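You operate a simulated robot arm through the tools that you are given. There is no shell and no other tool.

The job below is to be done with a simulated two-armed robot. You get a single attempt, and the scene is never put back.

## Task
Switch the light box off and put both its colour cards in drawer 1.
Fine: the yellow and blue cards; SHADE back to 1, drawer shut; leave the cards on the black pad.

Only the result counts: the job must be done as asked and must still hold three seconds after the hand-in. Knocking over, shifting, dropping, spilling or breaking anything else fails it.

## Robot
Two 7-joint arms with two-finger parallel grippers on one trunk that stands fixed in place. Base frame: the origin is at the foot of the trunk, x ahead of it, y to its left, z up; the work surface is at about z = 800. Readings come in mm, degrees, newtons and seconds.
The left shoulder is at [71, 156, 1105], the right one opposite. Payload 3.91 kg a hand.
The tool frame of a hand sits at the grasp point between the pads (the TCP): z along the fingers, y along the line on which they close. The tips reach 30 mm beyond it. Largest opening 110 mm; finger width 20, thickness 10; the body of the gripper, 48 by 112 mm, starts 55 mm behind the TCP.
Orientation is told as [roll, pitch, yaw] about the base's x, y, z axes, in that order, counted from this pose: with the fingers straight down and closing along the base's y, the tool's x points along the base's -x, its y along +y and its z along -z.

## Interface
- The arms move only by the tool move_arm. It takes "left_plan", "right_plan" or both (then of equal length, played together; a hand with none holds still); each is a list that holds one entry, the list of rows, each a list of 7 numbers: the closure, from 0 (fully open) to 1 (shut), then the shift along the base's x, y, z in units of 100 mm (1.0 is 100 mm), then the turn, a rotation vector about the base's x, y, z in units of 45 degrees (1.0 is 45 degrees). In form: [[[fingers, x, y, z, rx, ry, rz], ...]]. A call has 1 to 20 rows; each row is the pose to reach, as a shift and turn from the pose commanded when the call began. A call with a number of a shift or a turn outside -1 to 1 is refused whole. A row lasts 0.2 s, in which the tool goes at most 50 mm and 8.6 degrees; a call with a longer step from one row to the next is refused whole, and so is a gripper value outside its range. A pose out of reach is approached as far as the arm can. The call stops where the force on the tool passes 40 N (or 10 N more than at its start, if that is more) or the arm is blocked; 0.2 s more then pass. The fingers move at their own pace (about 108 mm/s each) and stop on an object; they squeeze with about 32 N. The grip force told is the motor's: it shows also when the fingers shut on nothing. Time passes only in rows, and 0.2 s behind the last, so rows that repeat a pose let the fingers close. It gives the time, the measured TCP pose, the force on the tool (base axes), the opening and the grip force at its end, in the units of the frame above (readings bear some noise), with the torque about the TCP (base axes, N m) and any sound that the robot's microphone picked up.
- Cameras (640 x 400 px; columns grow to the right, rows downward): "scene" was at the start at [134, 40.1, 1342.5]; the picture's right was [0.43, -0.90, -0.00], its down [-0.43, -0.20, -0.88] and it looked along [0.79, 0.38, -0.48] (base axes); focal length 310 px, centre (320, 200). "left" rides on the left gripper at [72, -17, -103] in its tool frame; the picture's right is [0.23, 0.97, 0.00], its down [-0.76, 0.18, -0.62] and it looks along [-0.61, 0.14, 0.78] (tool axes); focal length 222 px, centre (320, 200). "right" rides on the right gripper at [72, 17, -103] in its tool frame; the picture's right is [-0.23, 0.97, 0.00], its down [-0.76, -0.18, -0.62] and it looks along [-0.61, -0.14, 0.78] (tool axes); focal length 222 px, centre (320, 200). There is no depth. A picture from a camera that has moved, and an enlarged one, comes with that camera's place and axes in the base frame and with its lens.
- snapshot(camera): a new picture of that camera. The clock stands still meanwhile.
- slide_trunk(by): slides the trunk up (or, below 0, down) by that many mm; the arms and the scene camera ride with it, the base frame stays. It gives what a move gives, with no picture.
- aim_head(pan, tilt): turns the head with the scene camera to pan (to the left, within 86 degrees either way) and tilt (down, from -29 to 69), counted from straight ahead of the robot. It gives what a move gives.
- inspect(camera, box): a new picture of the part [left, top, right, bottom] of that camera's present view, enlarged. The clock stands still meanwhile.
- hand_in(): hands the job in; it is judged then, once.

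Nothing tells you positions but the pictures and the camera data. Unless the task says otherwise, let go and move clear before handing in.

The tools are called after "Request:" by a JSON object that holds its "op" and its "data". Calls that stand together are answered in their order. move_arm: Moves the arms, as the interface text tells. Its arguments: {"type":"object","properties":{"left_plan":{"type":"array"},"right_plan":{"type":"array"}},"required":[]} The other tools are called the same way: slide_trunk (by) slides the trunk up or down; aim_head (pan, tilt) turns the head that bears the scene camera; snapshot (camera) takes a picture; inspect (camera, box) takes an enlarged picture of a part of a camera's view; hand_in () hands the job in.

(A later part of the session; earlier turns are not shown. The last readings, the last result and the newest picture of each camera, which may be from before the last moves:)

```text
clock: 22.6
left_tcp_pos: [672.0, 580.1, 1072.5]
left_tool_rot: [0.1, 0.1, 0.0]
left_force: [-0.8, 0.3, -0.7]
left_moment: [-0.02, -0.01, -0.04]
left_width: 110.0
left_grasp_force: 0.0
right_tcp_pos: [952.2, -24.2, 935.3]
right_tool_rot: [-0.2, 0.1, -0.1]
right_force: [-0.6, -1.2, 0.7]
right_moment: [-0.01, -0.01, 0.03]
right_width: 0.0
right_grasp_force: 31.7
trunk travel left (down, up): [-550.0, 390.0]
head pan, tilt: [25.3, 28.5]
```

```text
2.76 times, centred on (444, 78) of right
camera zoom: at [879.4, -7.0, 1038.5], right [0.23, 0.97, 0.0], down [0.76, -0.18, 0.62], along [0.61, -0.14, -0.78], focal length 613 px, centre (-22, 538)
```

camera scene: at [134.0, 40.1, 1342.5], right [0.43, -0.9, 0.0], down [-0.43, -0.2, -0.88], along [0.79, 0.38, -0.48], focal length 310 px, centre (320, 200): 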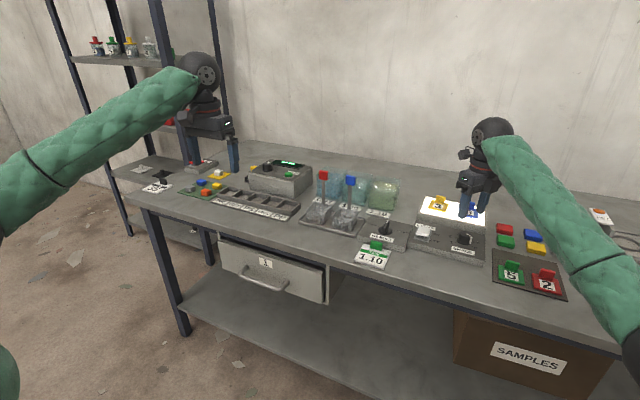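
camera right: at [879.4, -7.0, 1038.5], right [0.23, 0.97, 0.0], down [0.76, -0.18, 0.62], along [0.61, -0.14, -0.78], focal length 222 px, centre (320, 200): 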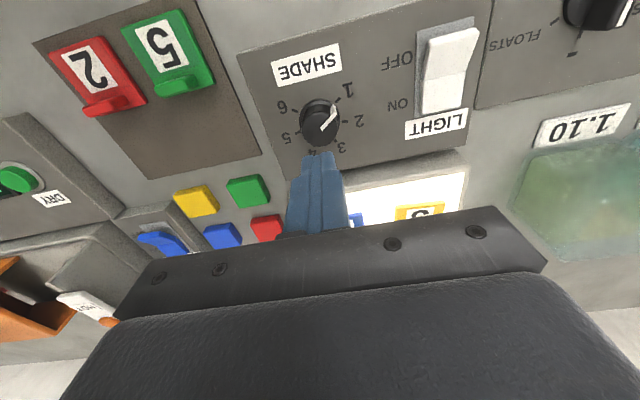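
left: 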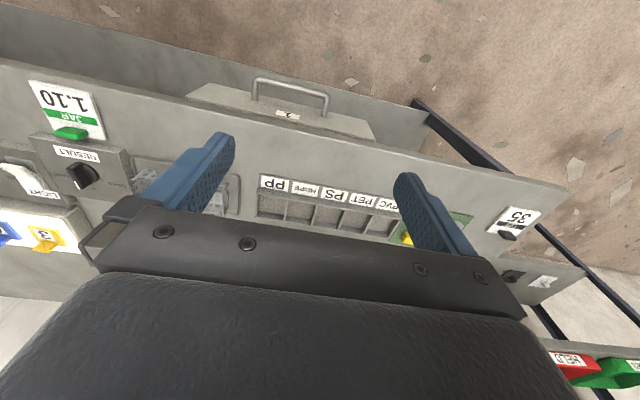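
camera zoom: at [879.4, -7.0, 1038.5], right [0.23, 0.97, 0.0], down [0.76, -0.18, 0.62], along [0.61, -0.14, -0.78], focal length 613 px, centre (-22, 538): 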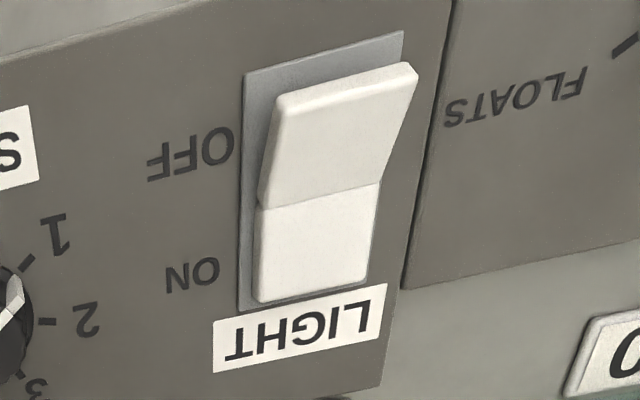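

The dial pointer is exactly at tick 1. The rocker's raised OFF end is at about x≈911–920, y≈83, z≈845; next I move the closed fingers above it.

Request:
{"op": "move_arm", "data": {"right_plan": [[[1, -0.1, 0.3, 0.1, 0, 0, 0], [1, -0.2, 0.6, 0.1, 0, 0, 0], [1, -0.3, 0.9, 0.1, 0, 0, 0], [1, -0.36, 1.0, 0.1, 0, 0, 0], [1, -0.36, 1.0, 0.1, 0, 0, 0]]]}}

Request:
{"op": "move_arm", "data": {"right_plan": [[[1, 0, 0.065, -0.2, 0, 0, 0], [1, 0, 0.065, -0.4, 0, 0, 0], [1, 0, 0.065, -0.4, 0, 0, 0]]]}}

Request:
{"op": "snapshot", "data": {"camera": "right"}}

Request:
{"op": "inspect", "data": {"camera": "scene", "box": [380, 180, 508, 260]}}

```text
clock: 23.8
left_tcp_pos: [671.3, 579.3, 1071.5]
left_tool_rot: [-0.1, 0.0, 0.0]
left_force: [0.7, -0.3, 0.4]
left_moment: [0.0, -0.04, -0.01]
left_width: 110.0
left_grasp_force: 0.2
right_tcp_pos: [915.1, 76.1, 946.7]
right_tool_rot: [-0.1, -0.1, -0.1]
right_force: [-1.0, -0.4, -0.5]
right_moment: [0.01, -0.03, -0.01]
right_width: 0.2
right_grasp_force: 31.5
trunk travel left (down, up): [-550.0, 390.0]
head pan, tilt: [25.3, 28.5]
```

```text
clock: 24.6
left_tcp_pos: [671.9, 580.1, 1073.6]
left_tool_rot: [0.0, 0.0, 0.0]
left_force: [0.1, -0.4, 0.4]
left_moment: [0.06, 0.03, 0.02]
left_width: 110.0
left_grasp_force: 0.2
right_tcp_pos: [916.7, 82.5, 906.9]
right_tool_rot: [-0.2, 0.0, -0.1]
right_force: [-0.3, 0.3, -0.1]
right_moment: [-0.01, -0.03, 0.0]
right_width: 0.0
right_grasp_force: 31.7
trunk travel left (down, up): [-550.0, 390.0]
head pan, tilt: [25.3, 28.5]
```

```text
taken
camera right: at [843.9, 98.7, 1008.2], right [0.23, 0.97, 0.0], down [0.76, -0.18, 0.62], along [0.61, -0.14, -0.78], focal length 222 px, centre (320, 200)
```

right: 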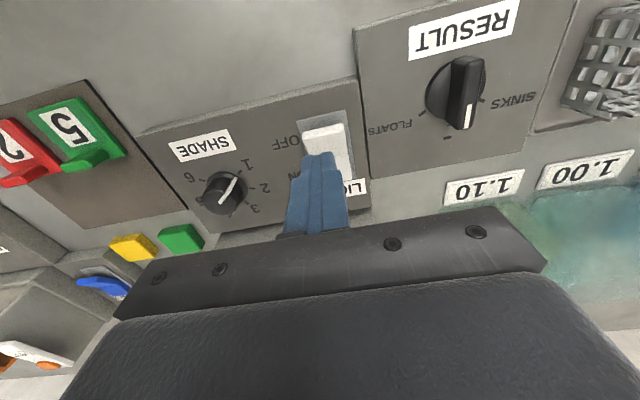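

```text
5.00 times, centred on (444, 220) of scene
camera zoom: at [133.8, 40.4, 1342.6], right [0.43, -0.9, 0.0], down [-0.43, -0.2, -0.88], along [0.79, 0.38, -0.48], focal length 1549 px, centre (-300, 100)
```

zoom: 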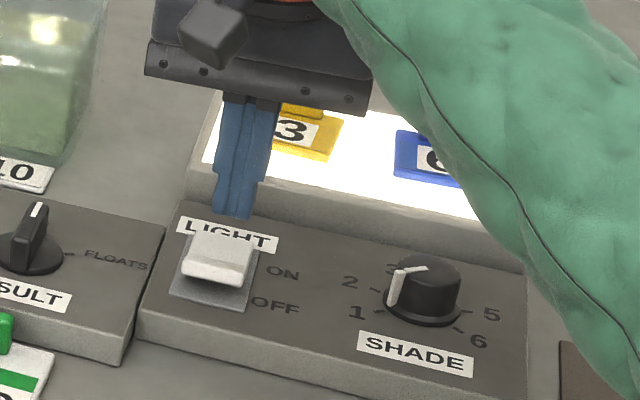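

Aligned above the OFF end. Pressing down slowly with the force guard.

Request:
{"op": "move_arm", "data": {"right_plan": [[[1, 0, 0.015, -0.14, 0, 0, 0], [1, 0, 0.015, -0.25, 0, 0, 0], [1, 0, 0.015, -0.3, 0, 0, 0], [1, 0, 0.015, -0.34, 0, 0, 0], [1, 0, 0.015, -0.38, 0, 0, 0], [1, 0, 0.015, -0.41, 0, 0, 0], [1, 0, 0.015, -0.43, 0, 0, 0], [1, 0, 0.015, -0.45, 0, 0, 0]]]}}

Request:
{"op": "inspect", "data": {"camera": "scene", "box": [380, 180, 508, 260]}}

```text
clock: 26.4
left_tcp_pos: [670.3, 579.9, 1073.0]
left_tool_rot: [0.0, 0.0, 0.0]
left_force: [-0.2, -0.3, -0.4]
left_moment: [-0.02, 0.02, 0.01]
left_width: 110.0
left_grasp_force: 0.2
right_tcp_pos: [916.8, 86.2, 862.4]
right_tool_rot: [-0.2, -0.1, -0.2]
right_force: [0.4, -1.3, 5.5]
right_moment: [-0.01, -0.02, -0.04]
right_width: 0.2
right_grasp_force: 32.1
trunk travel left (down, up): [-550.0, 390.0]
head pan, tilt: [25.3, 28.5]
```

```text
5.00 times, centred on (444, 220) of scene
camera zoom: at [133.7, 40.0, 1342.7], right [0.43, -0.9, 0.0], down [-0.43, -0.2, -0.88], along [0.79, 0.38, -0.48], focal length 1549 px, centre (-300, 100)
```

zoom: 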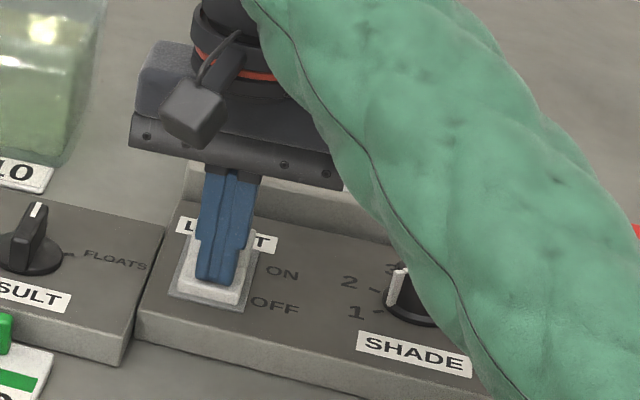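

The rocker has tipped to OFF with about 5.5 N. I'll lift away and check that the light is out.

Request:
{"op": "move_arm", "data": {"right_plan": [[[1, 0, 0, 0.2, 0, 0, 0], [1, 0, 0, 0.5, 0, 0, 0], [1, 0, 0, 0.9, 0, 0, 0], [1, 0, -0.3, 1.0, 0, 0, 0], [1, 0, -0.7, 1.0, 0, 0, 0], [1, 0, -1.0, 1.0, 0, 0, 0]]]}}

Request:
{"op": "inspect", "data": {"camera": "scene", "box": [380, 170, 540, 270]}}

Request:
{"op": "snapshot", "data": {"camera": "scene"}}

```text
clock: 27.8
left_tcp_pos: [671.5, 578.4, 1073.8]
left_tool_rot: [-0.1, 0.0, 0.1]
left_force: [0.2, 0.4, 0.2]
left_moment: [0.0, 0.03, 0.01]
left_width: 110.1
left_grasp_force: 0.0
right_tcp_pos: [913.7, -17.1, 960.4]
right_tool_rot: [0.0, 0.0, 0.0]
right_force: [0.3, 0.0, -0.5]
right_moment: [0.0, -0.02, -0.02]
right_width: 0.0
right_grasp_force: 31.6
trunk travel left (down, up): [-550.0, 390.0]
head pan, tilt: [25.3, 28.5]
```

```text
4.00 times, centred on (460, 220) of scene
camera zoom: at [133.9, 39.5, 1342.6], right [0.43, -0.9, 0.0], down [-0.43, -0.2, -0.88], along [0.79, 0.38, -0.48], focal length 1240 px, centre (-240, 120)
```

zoom: 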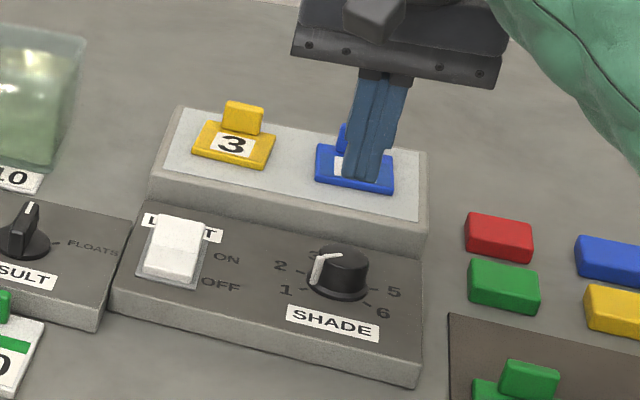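

```text
taken
camera scene: at [133.9, 39.5, 1342.6], right [0.43, -0.9, 0.0], down [-0.43, -0.2, -0.88], along [0.79, 0.38, -0.48], focal length 310 px, centre (320, 200)
```

scene: 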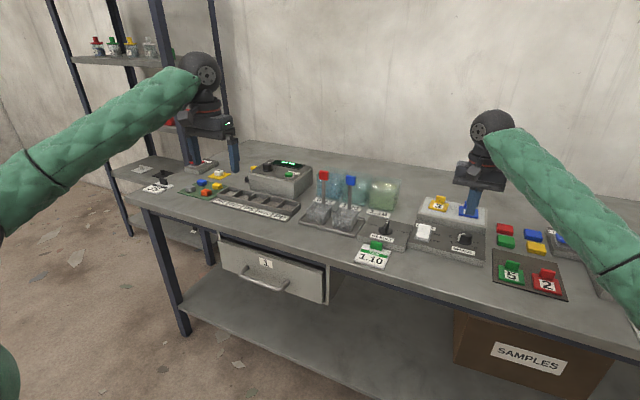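

The light is off and the dial reads 1. Next is drawer 1: I'll look at its handle and front from both cameras to get the handle's place and the gap behind it.

Request:
{"op": "inspect", "data": {"camera": "left", "box": [230, 60, 358, 140]}}

Request:
{"op": "inspect", "data": {"camera": "scene", "box": [230, 250, 310, 300]}}

Request:
{"op": "inspect", "data": {"camera": "scene", "box": [290, 255, 354, 315]}}

Request:
{"op": "inspect", "data": {"camera": "left", "box": [170, 60, 330, 160]}}

```text
5.00 times, centred on (294, 100) of left
camera zoom: at [598.8, 562.6, 1177.9], right [-0.23, 0.97, 0.0], down [0.76, 0.18, 0.62], along [0.61, 0.14, -0.78], focal length 1111 px, centre (450, 700)
```

zoom: 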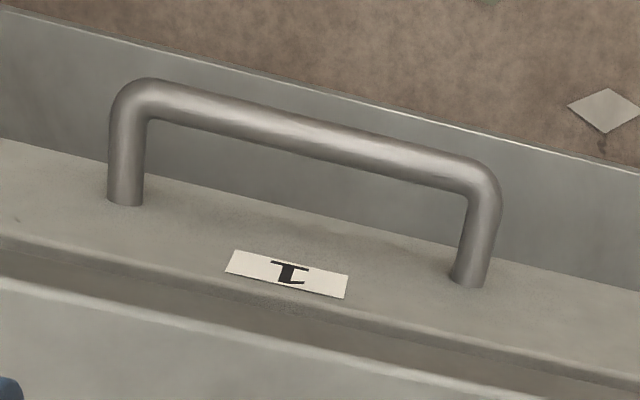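

```text
8.00 times, centred on (270, 275) of scene
camera zoom: at [133.9, 39.5, 1342.6], right [0.43, -0.9, 0.0], down [-0.43, -0.2, -0.88], along [0.79, 0.38, -0.48], focal length 2479 px, centre (720, -400)
```

zoom: 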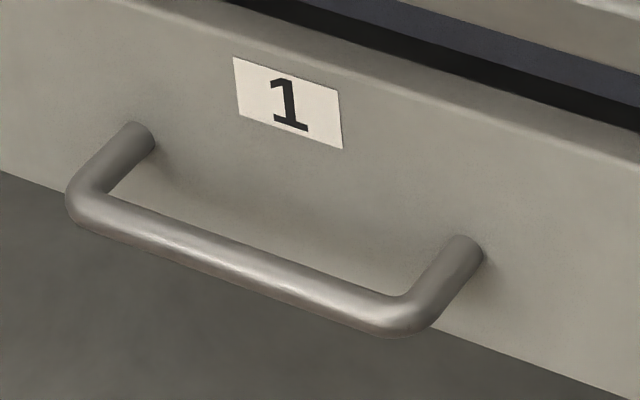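

```text
6.67 times, centred on (322, 285) of scene
camera zoom: at [133.9, 39.5, 1342.6], right [0.43, -0.9, 0.0], down [-0.43, -0.2, -0.88], along [0.79, 0.38, -0.48], focal length 2066 px, centre (307, -367)
```

zoom: 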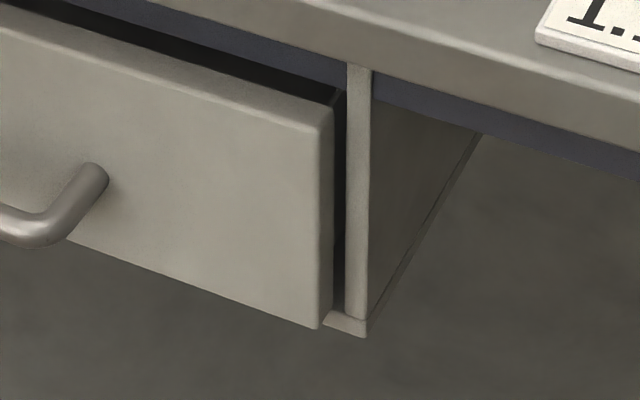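

```text
4.00 times, centred on (250, 110) of left
camera zoom: at [598.8, 562.6, 1177.9], right [-0.23, 0.97, 0.0], down [0.76, 0.18, 0.62], along [0.61, 0.14, -0.78], focal length 888 px, centre (600, 560)
```

zoom: 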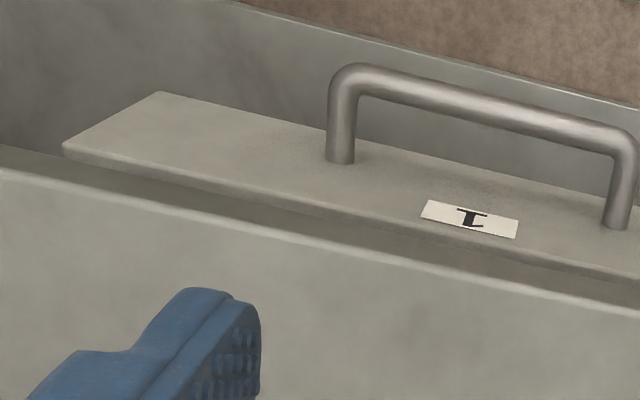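

The handle bar runs along y from 452 to 613 at x≈722, z≈640, about 46 mm in front of the drawer face (x≈768). I'll park the right hand up and to the right, and tilt the left hand 45° so its closed fingers can hook behind the bar.

Request:
{"op": "move_arm", "data": {"right_plan": [[[1, 0, 0, 0.3, 0, 0, 0], [1, -0.2, -0.2, 0.6, 0, 0, 0], [1, -0.4, -0.4, 0.8, 0, 0, 0], [1, -0.6, -0.6, 1.0, 0, 0, 0], [1, -0.8, -0.8, 1.0, 0, 0, 0], [1, -1.0, -1.0, 1.0, 0, 0, 0]]], "left_plan": [[[0.3, -0.05, -0.08, -0.1, 0, -0.16, 0], [0.6, -0.1, -0.16, -0.2, 0, -0.33, 0], [1, -0.15, -0.24, -0.3, 0, -0.5, 0], [1, -0.2, -0.32, -0.4, 0, -0.67, 0], [1, -0.25, -0.4, -0.5, 0, -0.84, 0], [1, -0.3, -0.48, -0.6, 0, -1.0, 0]]]}}

Request:
{"op": "snapshot", "data": {"camera": "left"}}

Request:
{"op": "snapshot", "data": {"camera": "scene"}}

```text
clock: 29.2
left_tcp_pos: [640.0, 530.3, 1014.5]
left_tool_rot: [0.0, -45.2, 0.0]
left_force: [0.3, 0.2, -0.5]
left_moment: [0.01, 0.02, 0.0]
left_width: 0.1
left_grasp_force: 31.8
right_tcp_pos: [815.6, -116.3, 1062.9]
right_tool_rot: [0.1, -0.1, -0.1]
right_force: [0.1, -0.5, 0.5]
right_moment: [0.04, 0.02, -0.02]
right_width: 0.0
right_grasp_force: 32.3
trunk travel left (down, up): [-550.0, 390.0]
head pan, tilt: [25.3, 28.5]
```

```text
taken
camera left: at [516.2, 514.5, 1036.9], right [-0.16, 0.97, -0.16], down [0.1, 0.18, 0.98], along [0.98, 0.14, -0.12], focal length 222 px, centre (320, 200)
```

left: 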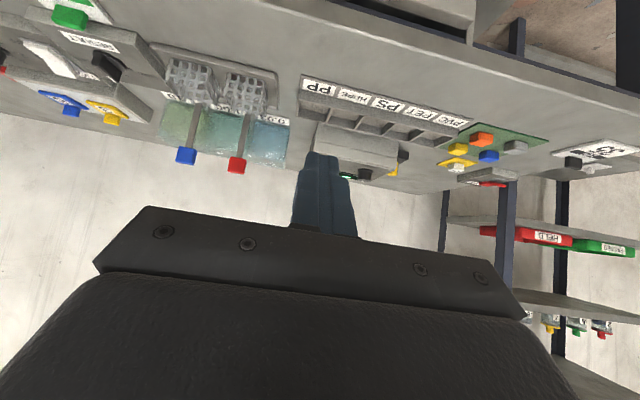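

```text
taken
camera scene: at [132.6, 39.0, 1342.8], right [0.43, -0.9, 0.0], down [-0.43, -0.2, -0.88], along [0.8, 0.38, -0.48], focal length 310 px, centre (320, 200)
```

scene: 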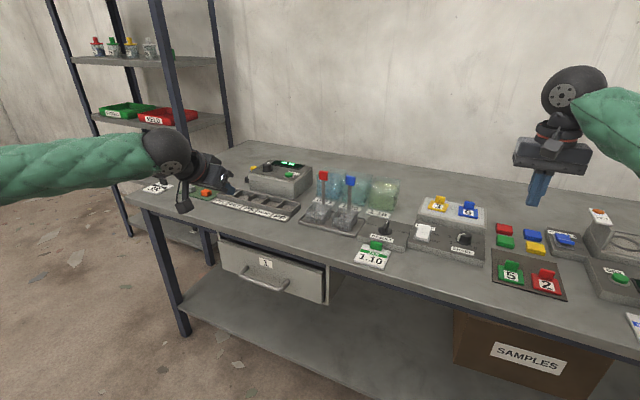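

The tilt worked. Now I lower the left hand in front of the bench edge.

Request:
{"op": "move_arm", "data": {"left_plan": [[[1, 0, 0, -0.4, 0, 0, 0], [1, 0, 0, -0.7, 0, 0, 0], [1, 0, 0, -1.0, 0, 0, 0]]]}}

Request:
{"op": "move_arm", "data": {"left_plan": [[[1, 0, 0, -0.4, 0, 0, 0], [1, 0, 0, -0.7, 0, 0, 0], [1, 0, 0, -1.0, 0, 0, 0]]]}}

Request:
{"op": "snapshot", "data": {"camera": "left"}}

Request:
{"op": "snapshot", "data": {"camera": "scene"}}

```text
clock: 30.0
left_tcp_pos: [640.6, 532.6, 912.1]
left_tool_rot: [-0.1, -45.0, 0.1]
left_force: [1.3, 0.1, 0.2]
left_moment: [-0.01, 0.01, -0.01]
left_width: 0.0
left_grasp_force: 32.2
right_tcp_pos: [816.8, -115.0, 1059.4]
right_tool_rot: [0.0, 0.0, -0.2]
right_force: [0.0, 0.9, 0.8]
right_moment: [-0.02, -0.01, -0.01]
right_width: 0.0
right_grasp_force: 31.9
trunk travel left (down, up): [-550.0, 390.0]
head pan, tilt: [25.3, 28.5]
```

```text
clock: 30.8
left_tcp_pos: [641.4, 531.8, 814.1]
left_tool_rot: [-0.2, -44.8, 0.1]
left_force: [0.8, -0.2, -0.1]
left_moment: [-0.01, -0.03, -0.01]
left_width: 0.2
left_grasp_force: 31.7
right_tcp_pos: [816.8, -115.0, 1059.9]
right_tool_rot: [-0.1, 0.0, 0.0]
right_force: [0.3, 0.8, -0.3]
right_moment: [-0.02, 0.02, 0.01]
right_width: 0.1
right_grasp_force: 32.3
trunk travel left (down, up): [-550.0, 390.0]
head pan, tilt: [25.3, 28.5]
```

```text
taken
camera left: at [516.8, 514.8, 835.8], right [-0.16, 0.97, -0.16], down [0.1, 0.18, 0.98], along [0.98, 0.14, -0.12], focal length 222 px, centre (320, 200)
```

left: 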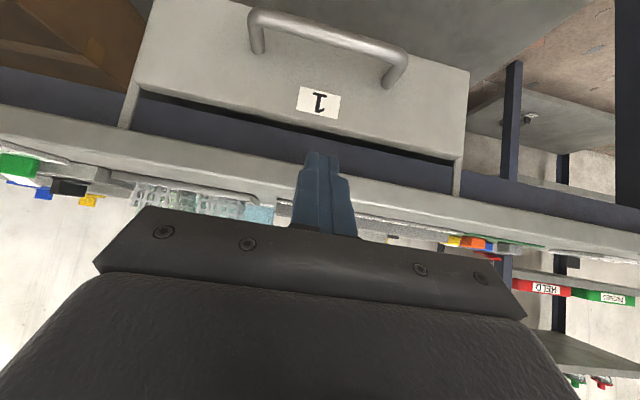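

```text
taken
camera scene: at [134.6, 40.8, 1342.5], right [0.43, -0.9, 0.0], down [-0.43, -0.2, -0.88], along [0.79, 0.38, -0.48], focal length 310 px, centre (320, 200)
```

scene: 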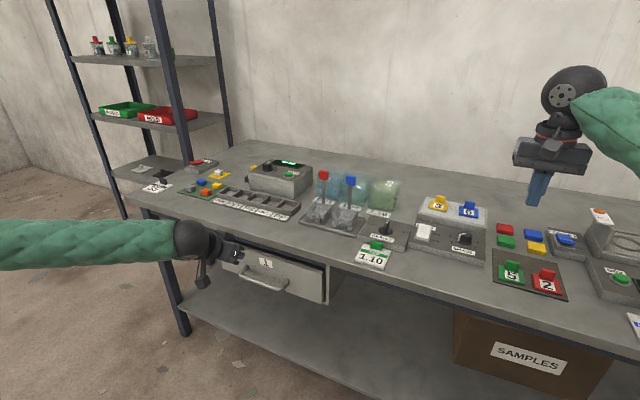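

Request:
{"op": "inspect", "data": {"camera": "left", "box": [230, 0, 422, 120]}}

Request:
{"op": "inspect", "data": {"camera": "left", "box": [380, 60, 500, 200]}}

Request:
{"op": "inspect", "data": {"camera": "left", "box": [90, 60, 218, 140]}}

```text
3.33 times, centred on (326, 60) of left
camera zoom: at [516.8, 514.8, 835.8], right [-0.16, 0.97, -0.16], down [0.1, 0.18, 0.98], along [0.98, 0.14, -0.12], focal length 740 px, centre (300, 667)
```

zoom: 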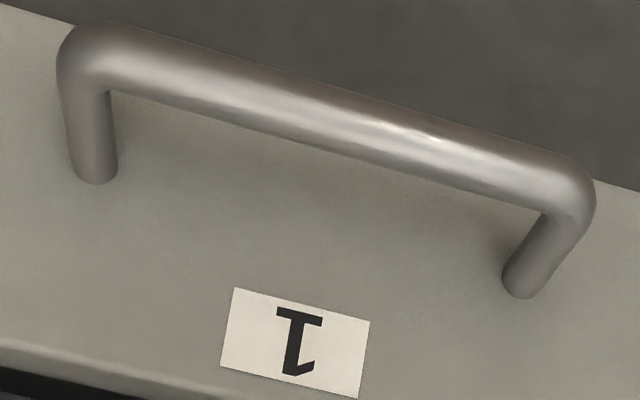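

```text
2.86 times, centred on (440, 130) of left
camera zoom: at [516.8, 514.8, 835.8], right [-0.16, 0.97, -0.16], down [0.1, 0.18, 0.98], along [0.98, 0.14, -0.12], focal length 635 px, centre (-23, 400)
```

zoom: 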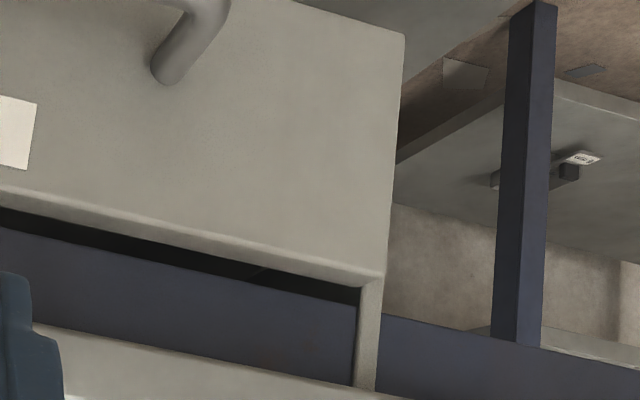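

```text
5.00 times, centred on (154, 100) of left
camera zoom: at [516.8, 514.8, 835.8], right [-0.16, 0.97, -0.16], down [0.1, 0.18, 0.98], along [0.98, 0.14, -0.12], focal length 1111 px, centre (1150, 700)
```

zoom: 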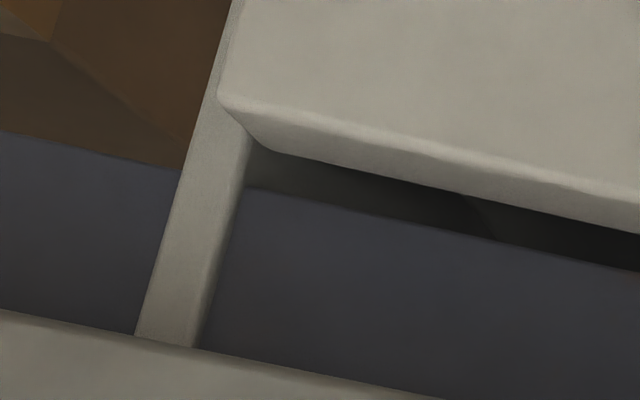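

The bar is confirmed at x≈721, z≈642. Moving to a pre-insert point behind/above the bar along the 45° finger direction.

Request:
{"op": "move_arm", "data": {"left_plan": [[[1, 0.1, -0.03, -0.3, 0, 0, 0], [1, 0.2, -0.03, -0.6, 0, 0, 0], [1, 0.296, -0.03, -0.874, 0, 0, 0], [1, 0.296, -0.03, -0.874, 0, 0, 0]]]}}

Request:
{"op": "snapshot", "data": {"camera": "left"}}

Request:
{"op": "inspect", "data": {"camera": "scene", "box": [170, 200, 330, 300]}}

```text
clock: 31.8
left_tcp_pos: [669.9, 527.1, 725.9]
left_tool_rot: [0.0, -45.0, -0.1]
left_force: [0.6, -0.9, -0.5]
left_moment: [0.0, -0.01, -0.03]
left_width: 0.0
left_grasp_force: 31.6
right_tcp_pos: [816.3, -116.5, 1059.8]
right_tool_rot: [-0.1, 0.0, -0.2]
right_force: [0.2, -1.1, -0.4]
right_moment: [0.02, -0.02, 0.0]
right_width: 0.0
right_grasp_force: 32.2
trunk travel left (down, up): [-550.0, 390.0]
head pan, tilt: [25.3, 28.5]
```

```text
taken
camera left: at [545.1, 511.2, 749.4], right [-0.16, 0.97, -0.16], down [0.1, 0.18, 0.98], along [0.98, 0.14, -0.12], focal length 222 px, centre (320, 200)
```

left: 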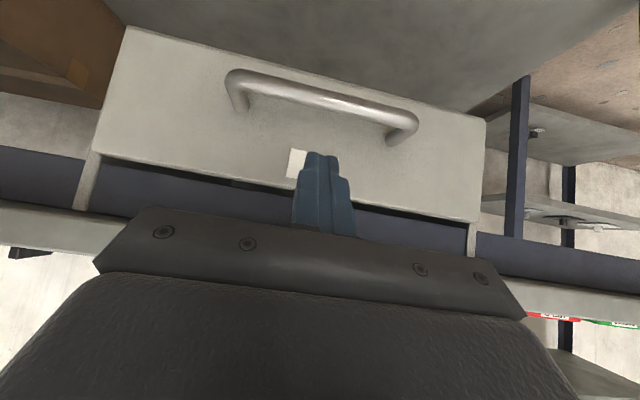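

```text
4.00 times, centred on (250, 250) of scene
camera zoom: at [133.4, 39.6, 1342.6], right [0.43, -0.9, 0.0], down [-0.43, -0.2, -0.88], along [0.8, 0.38, -0.48], focal length 1240 px, centre (600, 0)
```

zoom: 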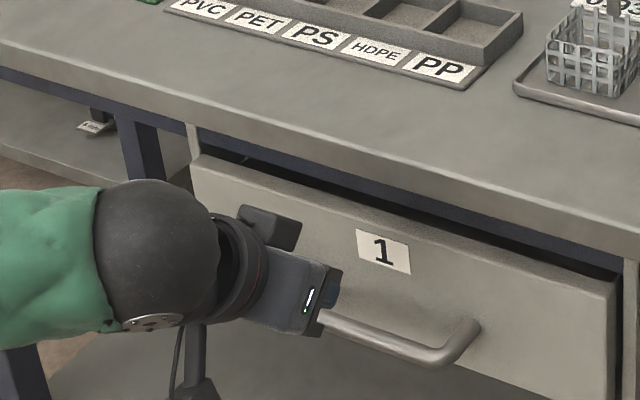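

The handle projects where expected. Inserting the fingers behind the bar.

Request:
{"op": "move_arm", "data": {"left_plan": [[[1, 0.15, 0, -0.15, 0, 0, 0], [1, 0.3, 0, -0.3, 0, 0, 0], [1, 0.42, 0, -0.42, 0, 0, 0], [1, 0.5, 0, -0.5, 0, 0, 0], [1, 0.55, 0, -0.55, 0, 0, 0]]]}}

Request:
{"op": "snapshot", "data": {"camera": "left"}}

Request:
{"op": "inspect", "data": {"camera": "scene", "box": [170, 200, 330, 300]}}

```text
clock: 33.0
left_tcp_pos: [725.1, 527.8, 670.4]
left_tool_rot: [0.0, -44.9, 0.1]
left_force: [-0.6, -0.5, -0.1]
left_moment: [0.0, 0.01, 0.01]
left_width: 0.0
left_grasp_force: 32.3
right_tcp_pos: [816.6, -115.8, 1059.7]
right_tool_rot: [-0.1, 0.0, 0.0]
right_force: [0.5, -0.1, 0.1]
right_moment: [-0.02, 0.02, -0.02]
right_width: 0.0
right_grasp_force: 31.9
trunk travel left (down, up): [-550.0, 390.0]
head pan, tilt: [25.3, 28.5]
```

```text
taken
camera left: at [600.5, 510.9, 693.7], right [-0.16, 0.97, -0.16], down [0.1, 0.18, 0.98], along [0.98, 0.14, -0.12], focal length 222 px, centre (320, 200)
```

left: 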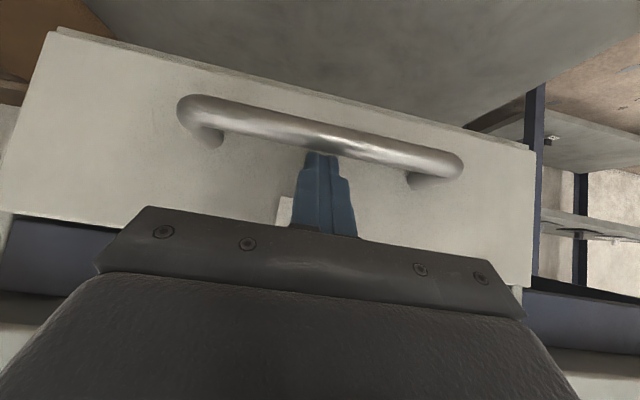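

```text
4.00 times, centred on (250, 250) of scene
camera zoom: at [134.1, 40.1, 1342.5], right [0.43, -0.9, 0.0], down [-0.43, -0.2, -0.88], along [0.79, 0.38, -0.48], focal length 1240 px, centre (600, 0)
```

zoom: 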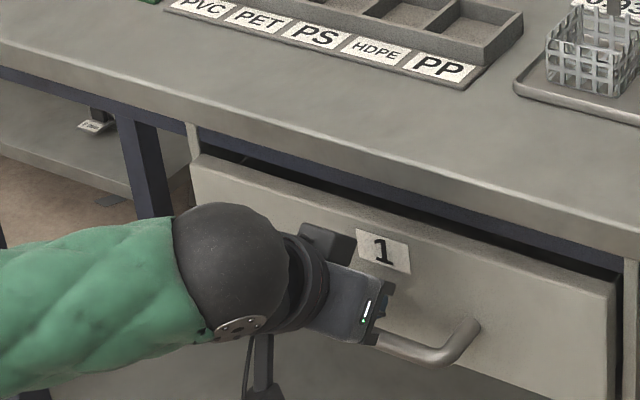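

The fingertips are behind the bar with room to the face. I'll push in a few mm more and pull the drawer toward the robot.

Request:
{"op": "move_arm", "data": {"left_plan": [[[1, 0.055, 0, -0.055, 0, 0, 0], [1, 0.0, 0, -0.055, 0, 0, 0], [1, -0.1, 0, -0.055, 0, 0, 0], [1, -0.2, 0, -0.055, 0, 0, 0], [1, -0.3, 0, -0.055, 0, 0, 0], [1, -0.4, 0, -0.055, 0, 0, 0], [1, -0.5, 0, -0.055, 0, 0, 0], [1, -0.6, 0, -0.055, 0, 0, 0]]]}}

Request:
{"op": "snapshot", "data": {"camera": "left"}}

Request:
{"op": "snapshot", "data": {"camera": "scene"}}

```text
clock: 34.8
left_tcp_pos: [664.2, 528.6, 665.2]
left_tool_rot: [0.1, -44.9, 0.0]
left_force: [0.0, 0.0, 0.3]
left_moment: [0.01, 0.0, 0.0]
left_width: 0.0
left_grasp_force: 32.3
right_tcp_pos: [816.2, -115.6, 1059.8]
right_tool_rot: [-0.1, 0.1, -0.1]
right_force: [-0.2, -0.3, -0.3]
right_moment: [-0.02, -0.01, 0.03]
right_width: 0.0
right_grasp_force: 32.2
trunk travel left (down, up): [-550.0, 390.0]
head pan, tilt: [25.3, 28.5]
```

```text
taken
camera left: at [540.0, 512.0, 687.8], right [-0.16, 0.97, -0.16], down [0.1, 0.18, 0.98], along [0.98, 0.14, -0.13], focal length 222 px, centre (320, 200)
```

left: 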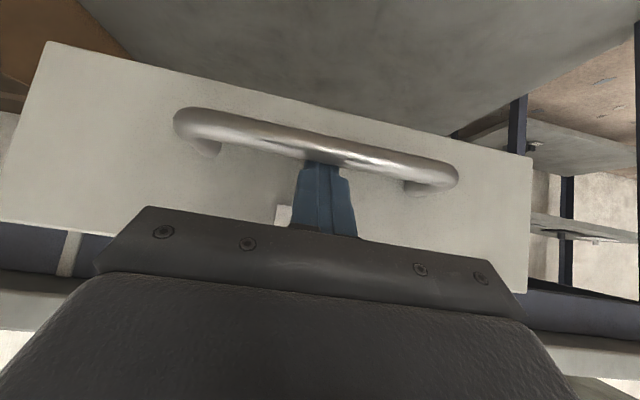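

```text
taken
camera scene: at [133.6, 39.9, 1342.5], right [0.43, -0.9, 0.0], down [-0.43, -0.2, -0.88], along [0.79, 0.38, -0.48], focal length 310 px, centre (320, 200)
```

scene: 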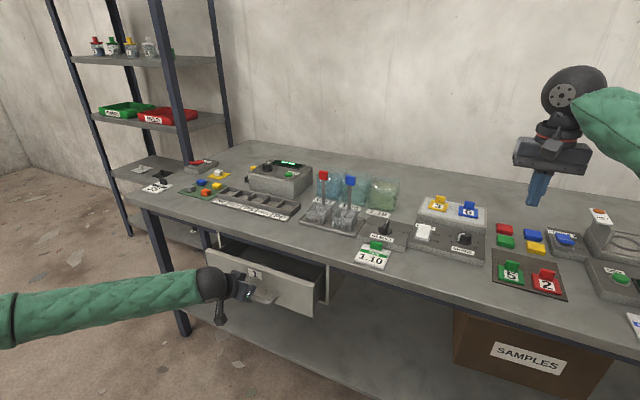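

The drawer slides easily. Pulling another 100 mm.

Request:
{"op": "move_arm", "data": {"left_plan": [[[1, -0.15, 0, 0, 0, 0, 0], [1, -0.3, 0, 0, 0, 0, 0], [1, -0.45, 0, 0, 0, 0, 0], [1, -0.6, 0, 0, 0, 0, 0], [1, -0.75, 0, 0, 0, 0, 0], [1, -0.88, 0, 0, 0, 0, 0], [1, -1.0, 0, 0, 0, 0, 0]]]}}

Request:
{"op": "snapshot", "data": {"camera": "scene"}}

```text
clock: 36.4
left_tcp_pos: [565.6, 530.1, 664.5]
left_tool_rot: [-0.1, -45.0, 0.1]
left_force: [0.9, 0.0, 0.6]
left_moment: [0.0, 0.1, -0.03]
left_width: 0.0
left_grasp_force: 31.8
right_tcp_pos: [815.9, -114.8, 1060.9]
right_tool_rot: [-0.1, 0.0, -0.1]
right_force: [-0.5, 0.0, -0.6]
right_moment: [0.0, 0.01, -0.03]
right_width: 0.1
right_grasp_force: 32.0
trunk travel left (down, up): [-550.0, 390.0]
head pan, tilt: [25.3, 28.5]
```

```text
taken
camera scene: at [133.6, 39.7, 1342.6], right [0.43, -0.9, 0.0], down [-0.43, -0.2, -0.88], along [0.79, 0.38, -0.48], focal length 310 px, centre (320, 200)
```

scene: 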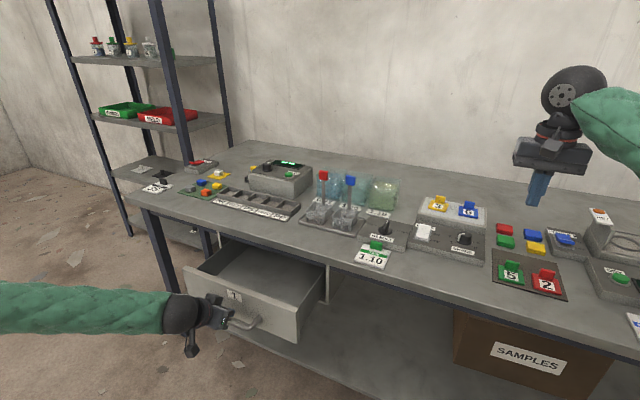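

Opening another 80 mm.

Request:
{"op": "move_arm", "data": {"left_plan": [[[1, -0.12, 0, 0, 0, 0, 0], [1, -0.24, 0, 0, 0, 0, 0], [1, -0.36, 0, 0, 0, 0, 0], [1, -0.48, 0, 0, 0, 0, 0], [1, -0.6, 0, 0, 0, 0, 0], [1, -0.7, 0, 0, 0, 0, 0], [1, -0.8, 0, 0, 0, 0, 0]]]}}

Request:
{"op": "snapshot", "data": {"camera": "scene"}}

```text
clock: 38.0
left_tcp_pos: [484.9, 530.1, 665.2]
left_tool_rot: [0.1, -45.1, 0.0]
left_force: [0.7, 0.0, 2.1]
left_moment: [0.0, 0.0, 0.01]
left_width: 0.0
left_grasp_force: 32.9
right_tcp_pos: [816.4, -114.9, 1062.3]
right_tool_rot: [-0.1, 0.1, -0.1]
right_force: [0.1, 0.4, 0.4]
right_moment: [0.01, -0.01, -0.03]
right_width: 0.1
right_grasp_force: 31.8
trunk travel left (down, up): [-550.0, 390.0]
head pan, tilt: [25.3, 28.5]
```

```text
taken
camera scene: at [133.7, 40.0, 1342.5], right [0.43, -0.9, 0.0], down [-0.43, -0.2, -0.88], along [0.79, 0.38, -0.48], focal length 310 px, centre (320, 200)
```

scene: 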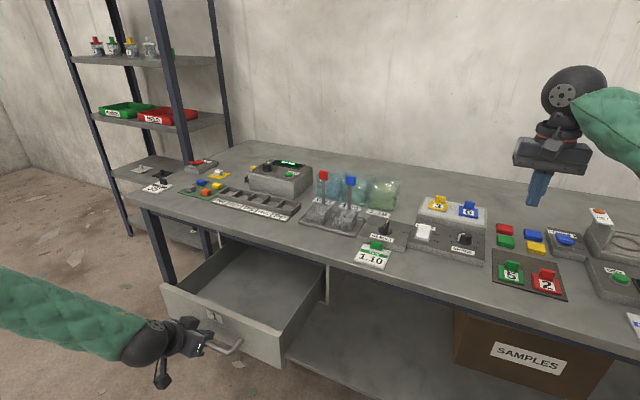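

The drawer is open about 235 mm. I'll unhook: slightly forward, then back out along the finger direction, then rise.

Request:
{"op": "move_arm", "data": {"left_plan": [[[1, 0.06, 0, 0, 0, 0, 0], [1, -0.1, 0, 0.16, 0, 0, 0], [1, -0.25, 0, 0.31, 0, 0, 0], [1, -0.4, 0, 0.46, 0, 0, 0], [1, -0.5, 0, 0.56, 0, 0, 0], [1, -0.5, 0, 0.8, 0, 0, 0], [1, -0.5, 0, 1.0, 0, 0, 0]]]}}

Request:
{"op": "snapshot", "data": {"camera": "scene"}}

```text
clock: 39.6
left_tcp_pos: [437.3, 528.2, 763.6]
left_tool_rot: [-0.1, -45.0, 0.1]
left_force: [-0.4, -0.3, -0.8]
left_moment: [0.0, 0.01, 0.0]
left_width: 0.0
left_grasp_force: 32.4
right_tcp_pos: [815.2, -115.9, 1060.2]
right_tool_rot: [-0.1, 0.0, -0.1]
right_force: [0.0, -0.2, 0.4]
right_moment: [-0.01, -0.01, 0.0]
right_width: 0.0
right_grasp_force: 32.2
trunk travel left (down, up): [-550.0, 390.0]
head pan, tilt: [25.3, 28.5]
```

```text
taken
camera scene: at [133.5, 39.8, 1342.5], right [0.43, -0.9, 0.0], down [-0.43, -0.2, -0.88], along [0.8, 0.38, -0.48], focal length 310 px, centre (320, 200)
```

scene: 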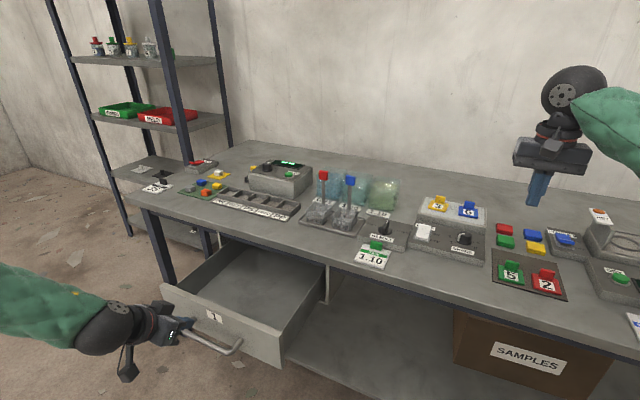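

Unhooked cleanly and the drawer stayed open. Now I raise the left hand and carry it over towards the cards, keeping the 45° tilt and staying above the tall levers.

Request:
{"op": "move_arm", "data": {"left_plan": [[[0.9, 0, 0, 0.4, 0, 0, 0], [0.7, 0, 0, 0.8, 0, 0, 0], [0.45, 0, 0, 1.0, 0, 0, 0]]]}}

Request:
{"op": "move_arm", "data": {"left_plan": [[[0.45, 0.2, 0, 0.4, 0, 0, 0], [0.45, 0.4, -0.1, 0.8, 0, 0, 0], [0.45, 0.6, -0.2, 1.0, 0, 0, 0]]]}}

Request:
{"op": "move_arm", "data": {"left_plan": [[[0.45, 0.25, -0.25, 0.25, 0, 0, 0], [0.45, 0.5, -0.5, 0.5, 0, 0, 0], [0.45, 0.75, -0.75, 0.5, 0, 0, 0], [0.45, 1.0, -1.0, 0.5, 0, 0, 0]]]}}

Request:
{"op": "move_arm", "data": {"left_plan": [[[0.45, 0.25, -0.25, 0, 0, 0, 0], [0.45, 0.5, -0.5, 0, 0, 0, 0], [0.45, 0.75, -0.75, 0, 0, 0, 0], [0.45, 1.0, -1.0, 0, 0, 0, 0]]]}}

Request:
{"op": "snapshot", "data": {"camera": "scene"}}

```text
clock: 40.4
left_tcp_pos: [444.1, 537.7, 861.6]
left_tool_rot: [-0.1, -45.0, 0.1]
left_force: [-0.5, -0.5, -0.3]
left_moment: [0.0, 0.0, 0.01]
left_width: 60.6
left_grasp_force: 0.1
left hand out of reach, approached as far as the arm can: row 2, 3
right_tcp_pos: [816.4, -116.6, 1060.1]
right_tool_rot: [0.0, 0.1, -0.2]
right_force: [0.4, 0.7, -0.9]
right_moment: [-0.01, -0.03, 0.02]
right_width: 0.0
right_grasp_force: 31.9
trunk travel left (down, up): [-550.0, 390.0]
head pan, tilt: [25.3, 28.5]
```

```text
clock: 41.2
left_tcp_pos: [505.3, 518.2, 960.5]
left_tool_rot: [-0.1, -44.9, 0.1]
left_force: [0.4, -0.6, 0.5]
left_moment: [0.0, 0.02, 0.01]
left_width: 60.4
left_grasp_force: 0.0
right_tcp_pos: [817.1, -114.5, 1060.4]
right_tool_rot: [-0.1, 0.1, -0.1]
right_force: [0.2, -0.6, 0.3]
right_moment: [0.03, -0.02, 0.01]
right_width: 0.0
right_grasp_force: 31.8
trunk travel left (down, up): [-550.0, 390.0]
head pan, tilt: [25.3, 28.5]
```

```text
clock: 42.2
left_tcp_pos: [603.1, 418.5, 1010.1]
left_tool_rot: [0.0, -44.9, 0.2]
left_force: [0.6, -1.1, 0.3]
left_moment: [0.02, 0.03, 0.0]
left_width: 60.3
left_grasp_force: 0.2
right_tcp_pos: [815.8, -116.0, 1060.9]
right_tool_rot: [-0.1, -0.1, 0.1]
right_force: [0.2, -0.2, -0.8]
right_moment: [0.02, 0.01, -0.03]
right_width: 0.0
right_grasp_force: 32.1
trunk travel left (down, up): [-550.0, 390.0]
head pan, tilt: [25.3, 28.5]
```

```text
clock: 43.2
left_tcp_pos: [705.1, 315.9, 1010.3]
left_tool_rot: [0.0, -45.0, 0.1]
left_force: [0.3, 0.2, 0.0]
left_moment: [0.02, 0.0, -0.02]
left_width: 60.5
left_grasp_force: 0.0
right_tcp_pos: [817.1, -115.6, 1058.1]
right_tool_rot: [0.0, 0.1, -0.2]
right_force: [0.1, -0.4, 0.4]
right_moment: [0.05, 0.03, -0.03]
right_width: 0.0
right_grasp_force: 32.5
trunk travel left (down, up): [-550.0, 390.0]
head pan, tilt: [25.3, 28.5]
```

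```text
taken
camera scene: at [135.0, 38.9, 1342.3], right [0.43, -0.9, 0.0], down [-0.43, -0.2, -0.88], along [0.79, 0.38, -0.48], focal length 310 px, centre (320, 200)
```

scene: 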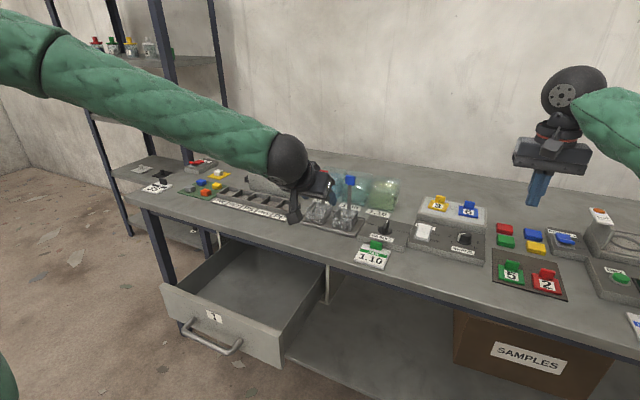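

Both look fine. I'll move the right hand further to the right out of the left arm's way and continue the left hand towards the yellow card.

Request:
{"op": "move_arm", "data": {"right_plan": [[[1, -0.2, -0.25, 0, 0, 0, 0], [1, -0.4, -0.5, 0.1, 0, 0, 0], [1, -0.6, -0.75, 0.2, 0, 0, 0], [1, -0.8, -1.0, 0.2, 0, 0, 0]]], "left_plan": [[[0.45, 0.25, -0.25, 0, 0, 0, 0], [0.45, 0.5, -0.5, 0, 0, 0, 0], [0.45, 0.75, -0.75, 0, 0, 0, 0], [0.45, 1.0, -1.0, 0, 0, 0, 0]]]}}

Request:
{"op": "move_arm", "data": {"left_plan": [[[0.45, 0.25, -0.25, 0, 0, 0, 0], [0.45, 0.5, -0.5, 0, 0, 0, 0], [0.45, 0.75, -0.75, 0, 0, 0, 0], [0.45, 1.0, -1.0, 0, 0, 0, 0]]]}}

Request:
{"op": "move_arm", "data": {"left_plan": [[[0.45, 0.2, -0.15, 0, 0, 0, 0], [0.45, 0.4, -0.3, 0, 0, 0, 0], [0.45, 0.6, -0.45, 0, 0, 0, 0], [0.45, 0.8, -0.51, 0, 0, 0, 0], [0.45, 0.8, -0.51, 0, 0, 0, 0]]]}}

Request:
{"op": "snapshot", "data": {"camera": "left"}}

Request:
{"op": "snapshot", "data": {"camera": "scene"}}

```text
clock: 44.2
left_tcp_pos: [804.6, 213.7, 1013.1]
left_tool_rot: [0.1, -45.1, -0.1]
left_force: [-0.8, -0.5, -1.0]
left_moment: [0.01, 0.02, -0.02]
left_width: 60.3
left_grasp_force: 0.1
right_tcp_pos: [736.0, -216.9, 1082.1]
right_tool_rot: [0.0, 0.0, -0.2]
right_force: [-0.1, -0.8, 0.2]
right_moment: [0.01, -0.02, 0.02]
right_width: 0.0
right_grasp_force: 31.5
trunk travel left (down, up): [-550.0, 390.0]
head pan, tilt: [25.3, 28.5]
```

```text
clock: 45.2
left_tcp_pos: [906.3, 117.6, 1009.9]
left_tool_rot: [-0.1, -44.8, 0.1]
left_force: [-0.1, 0.4, 0.0]
left_moment: [-0.01, 0.02, -0.01]
left_width: 60.7
left_grasp_force: 0.0
right_tcp_pos: [737.4, -213.9, 1080.8]
right_tool_rot: [-0.1, 0.1, 0.0]
right_force: [0.2, 0.6, -0.4]
right_moment: [-0.01, 0.02, 0.0]
right_width: 0.0
right_grasp_force: 31.6
trunk travel left (down, up): [-550.0, 390.0]
head pan, tilt: [25.3, 28.5]
```

```text
clock: 46.4
left_tcp_pos: [933.3, 120.9, 1028.2]
left_tool_rot: [0.1, -45.0, 0.0]
left_force: [0.0, -0.1, -0.5]
left_moment: [0.03, 0.01, 0.0]
left_width: 60.1
left_grasp_force: 0.0
left hand out of reach, approached as far as the arm can: row 1, 2, 3, 4, 5
right_tcp_pos: [735.5, -215.3, 1083.5]
right_tool_rot: [0.0, 0.1, -0.1]
right_force: [-0.8, -0.2, 0.6]
right_moment: [-0.02, -0.03, 0.04]
right_width: 0.2
right_grasp_force: 31.6
trunk travel left (down, up): [-550.0, 390.0]
head pan, tilt: [25.3, 28.5]
```

```text
taken
camera left: at [809.6, 104.3, 1051.1], right [-0.16, 0.97, -0.16], down [0.1, 0.18, 0.98], along [0.98, 0.14, -0.12], focal length 222 px, centre (320, 200)
```

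left: 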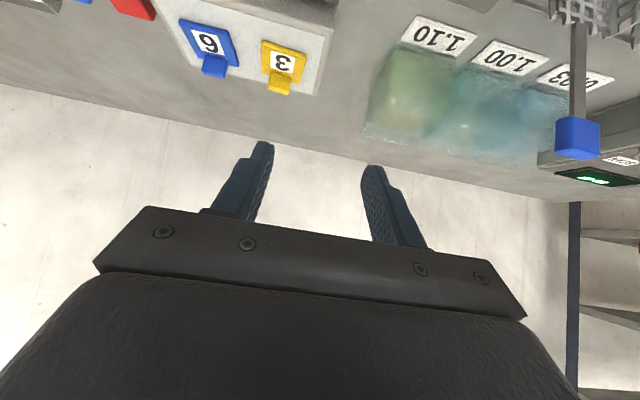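

```text
taken
camera scene: at [134.1, 39.5, 1342.5], right [0.43, -0.9, 0.0], down [-0.43, -0.2, -0.88], along [0.79, 0.38, -0.48], focal length 310 px, centre (320, 200)
```

scene: 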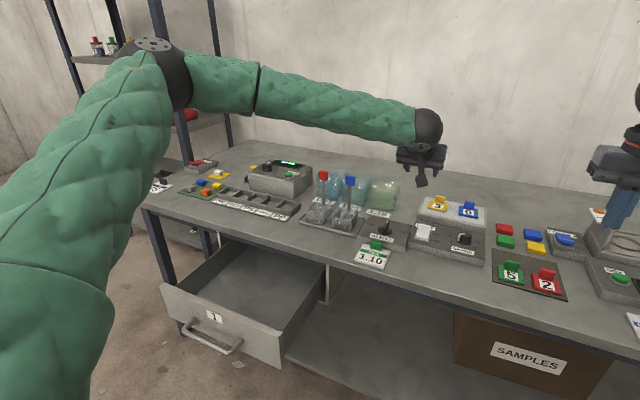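

The left arm hit a posture limit at this tilt with its elbow folded out, not a true reach limit. I'll straighten the tool to vertical, extend further forward first, and then tilt only as much as needed.

Request:
{"op": "move_arm", "data": {"left_plan": [[[0.45, -0.1, 0, 0, 0, 0.16, 0], [0.45, -0.2, 0, 0, 0, 0.33, 0], [0.45, -0.3, 0, 0, 0, 0.5, 0], [0.45, -0.4, 0, 0, 0, 0.67, 0], [0.45, -0.5, 0, 0, 0, 0.84, 0], [0.45, -0.5, 0, 0, 0, 1.0, 0]]]}}

Request:
{"op": "move_arm", "data": {"left_plan": [[[0.45, 0.2, -0.15, -0.1, 0, 0, 0], [0.45, 0.4, -0.3, -0.2, 0, 0, 0], [0.45, 0.6, -0.45, -0.3, 0, 0, 0], [0.45, 0.7, -0.55, -0.3, 0, 0, 0]]]}}

Request:
{"op": "snapshot", "data": {"camera": "scene"}}

Request:
{"op": "snapshot", "data": {"camera": "left"}}

```text
clock: 47.8
left_tcp_pos: [855.8, 154.6, 1033.1]
left_tool_rot: [-0.2, 0.1, -0.1]
left_force: [-0.1, -0.1, 0.2]
left_moment: [0.0, -0.01, 0.0]
left_width: 60.6
left_grasp_force: 0.1
left hand out of reach, approached as far as the arm can: row 2, 3, 4, 5, 6
right_tcp_pos: [735.9, -215.9, 1082.8]
right_tool_rot: [-0.1, 0.0, -0.1]
right_force: [0.7, 0.9, 0.5]
right_moment: [-0.01, -0.03, 0.0]
right_width: 0.1
right_grasp_force: 32.4
trunk travel left (down, up): [-550.0, 390.0]
head pan, tilt: [25.3, 28.5]
```

```text
clock: 48.8
left_tcp_pos: [859.2, 161.8, 1020.1]
left_tool_rot: [0.1, 0.0, 0.2]
left_force: [-0.1, 0.0, 0.1]
left_moment: [-0.02, 0.04, -0.02]
left_width: 60.5
left_grasp_force: 0.0
left hand out of reach, approached as far as the arm can: row 1, 2, 3, 4
right_tcp_pos: [735.7, -216.1, 1081.6]
right_tool_rot: [0.0, 0.1, -0.1]
right_force: [-0.6, 0.6, 0.2]
right_moment: [0.01, 0.01, 0.01]
right_width: 0.0
right_grasp_force: 32.2
trunk travel left (down, up): [-550.0, 390.0]
head pan, tilt: [25.3, 28.5]
```

```text
taken
camera scene: at [134.1, 39.7, 1342.5], right [0.43, -0.9, 0.0], down [-0.43, -0.2, -0.88], along [0.79, 0.38, -0.48], focal length 310 px, centre (320, 200)
```

scene: 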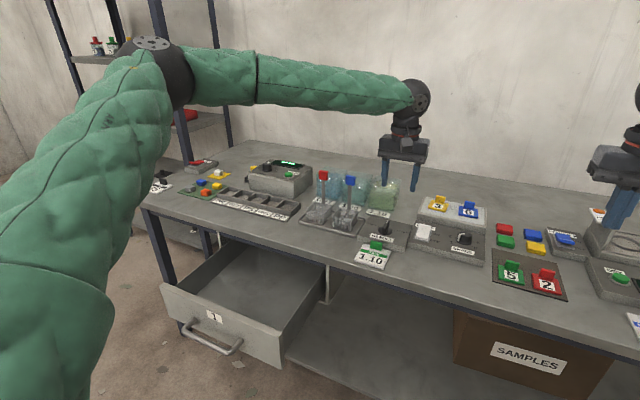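

```text
taken
camera left: at [787.4, 144.9, 1124.7], right [-0.23, 0.97, 0.0], down [0.76, 0.18, 0.62], along [0.61, 0.14, -0.78], focal length 222 px, centre (320, 200)
```

left: 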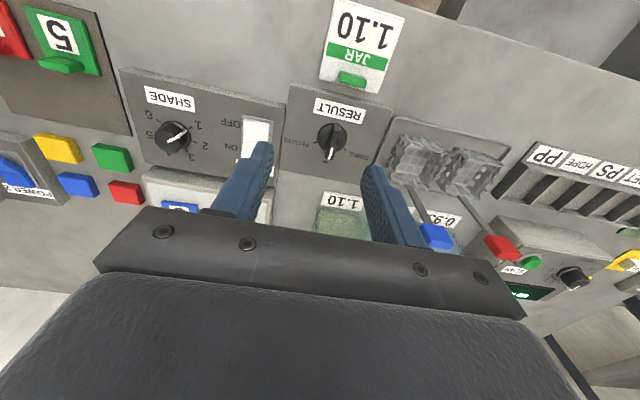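

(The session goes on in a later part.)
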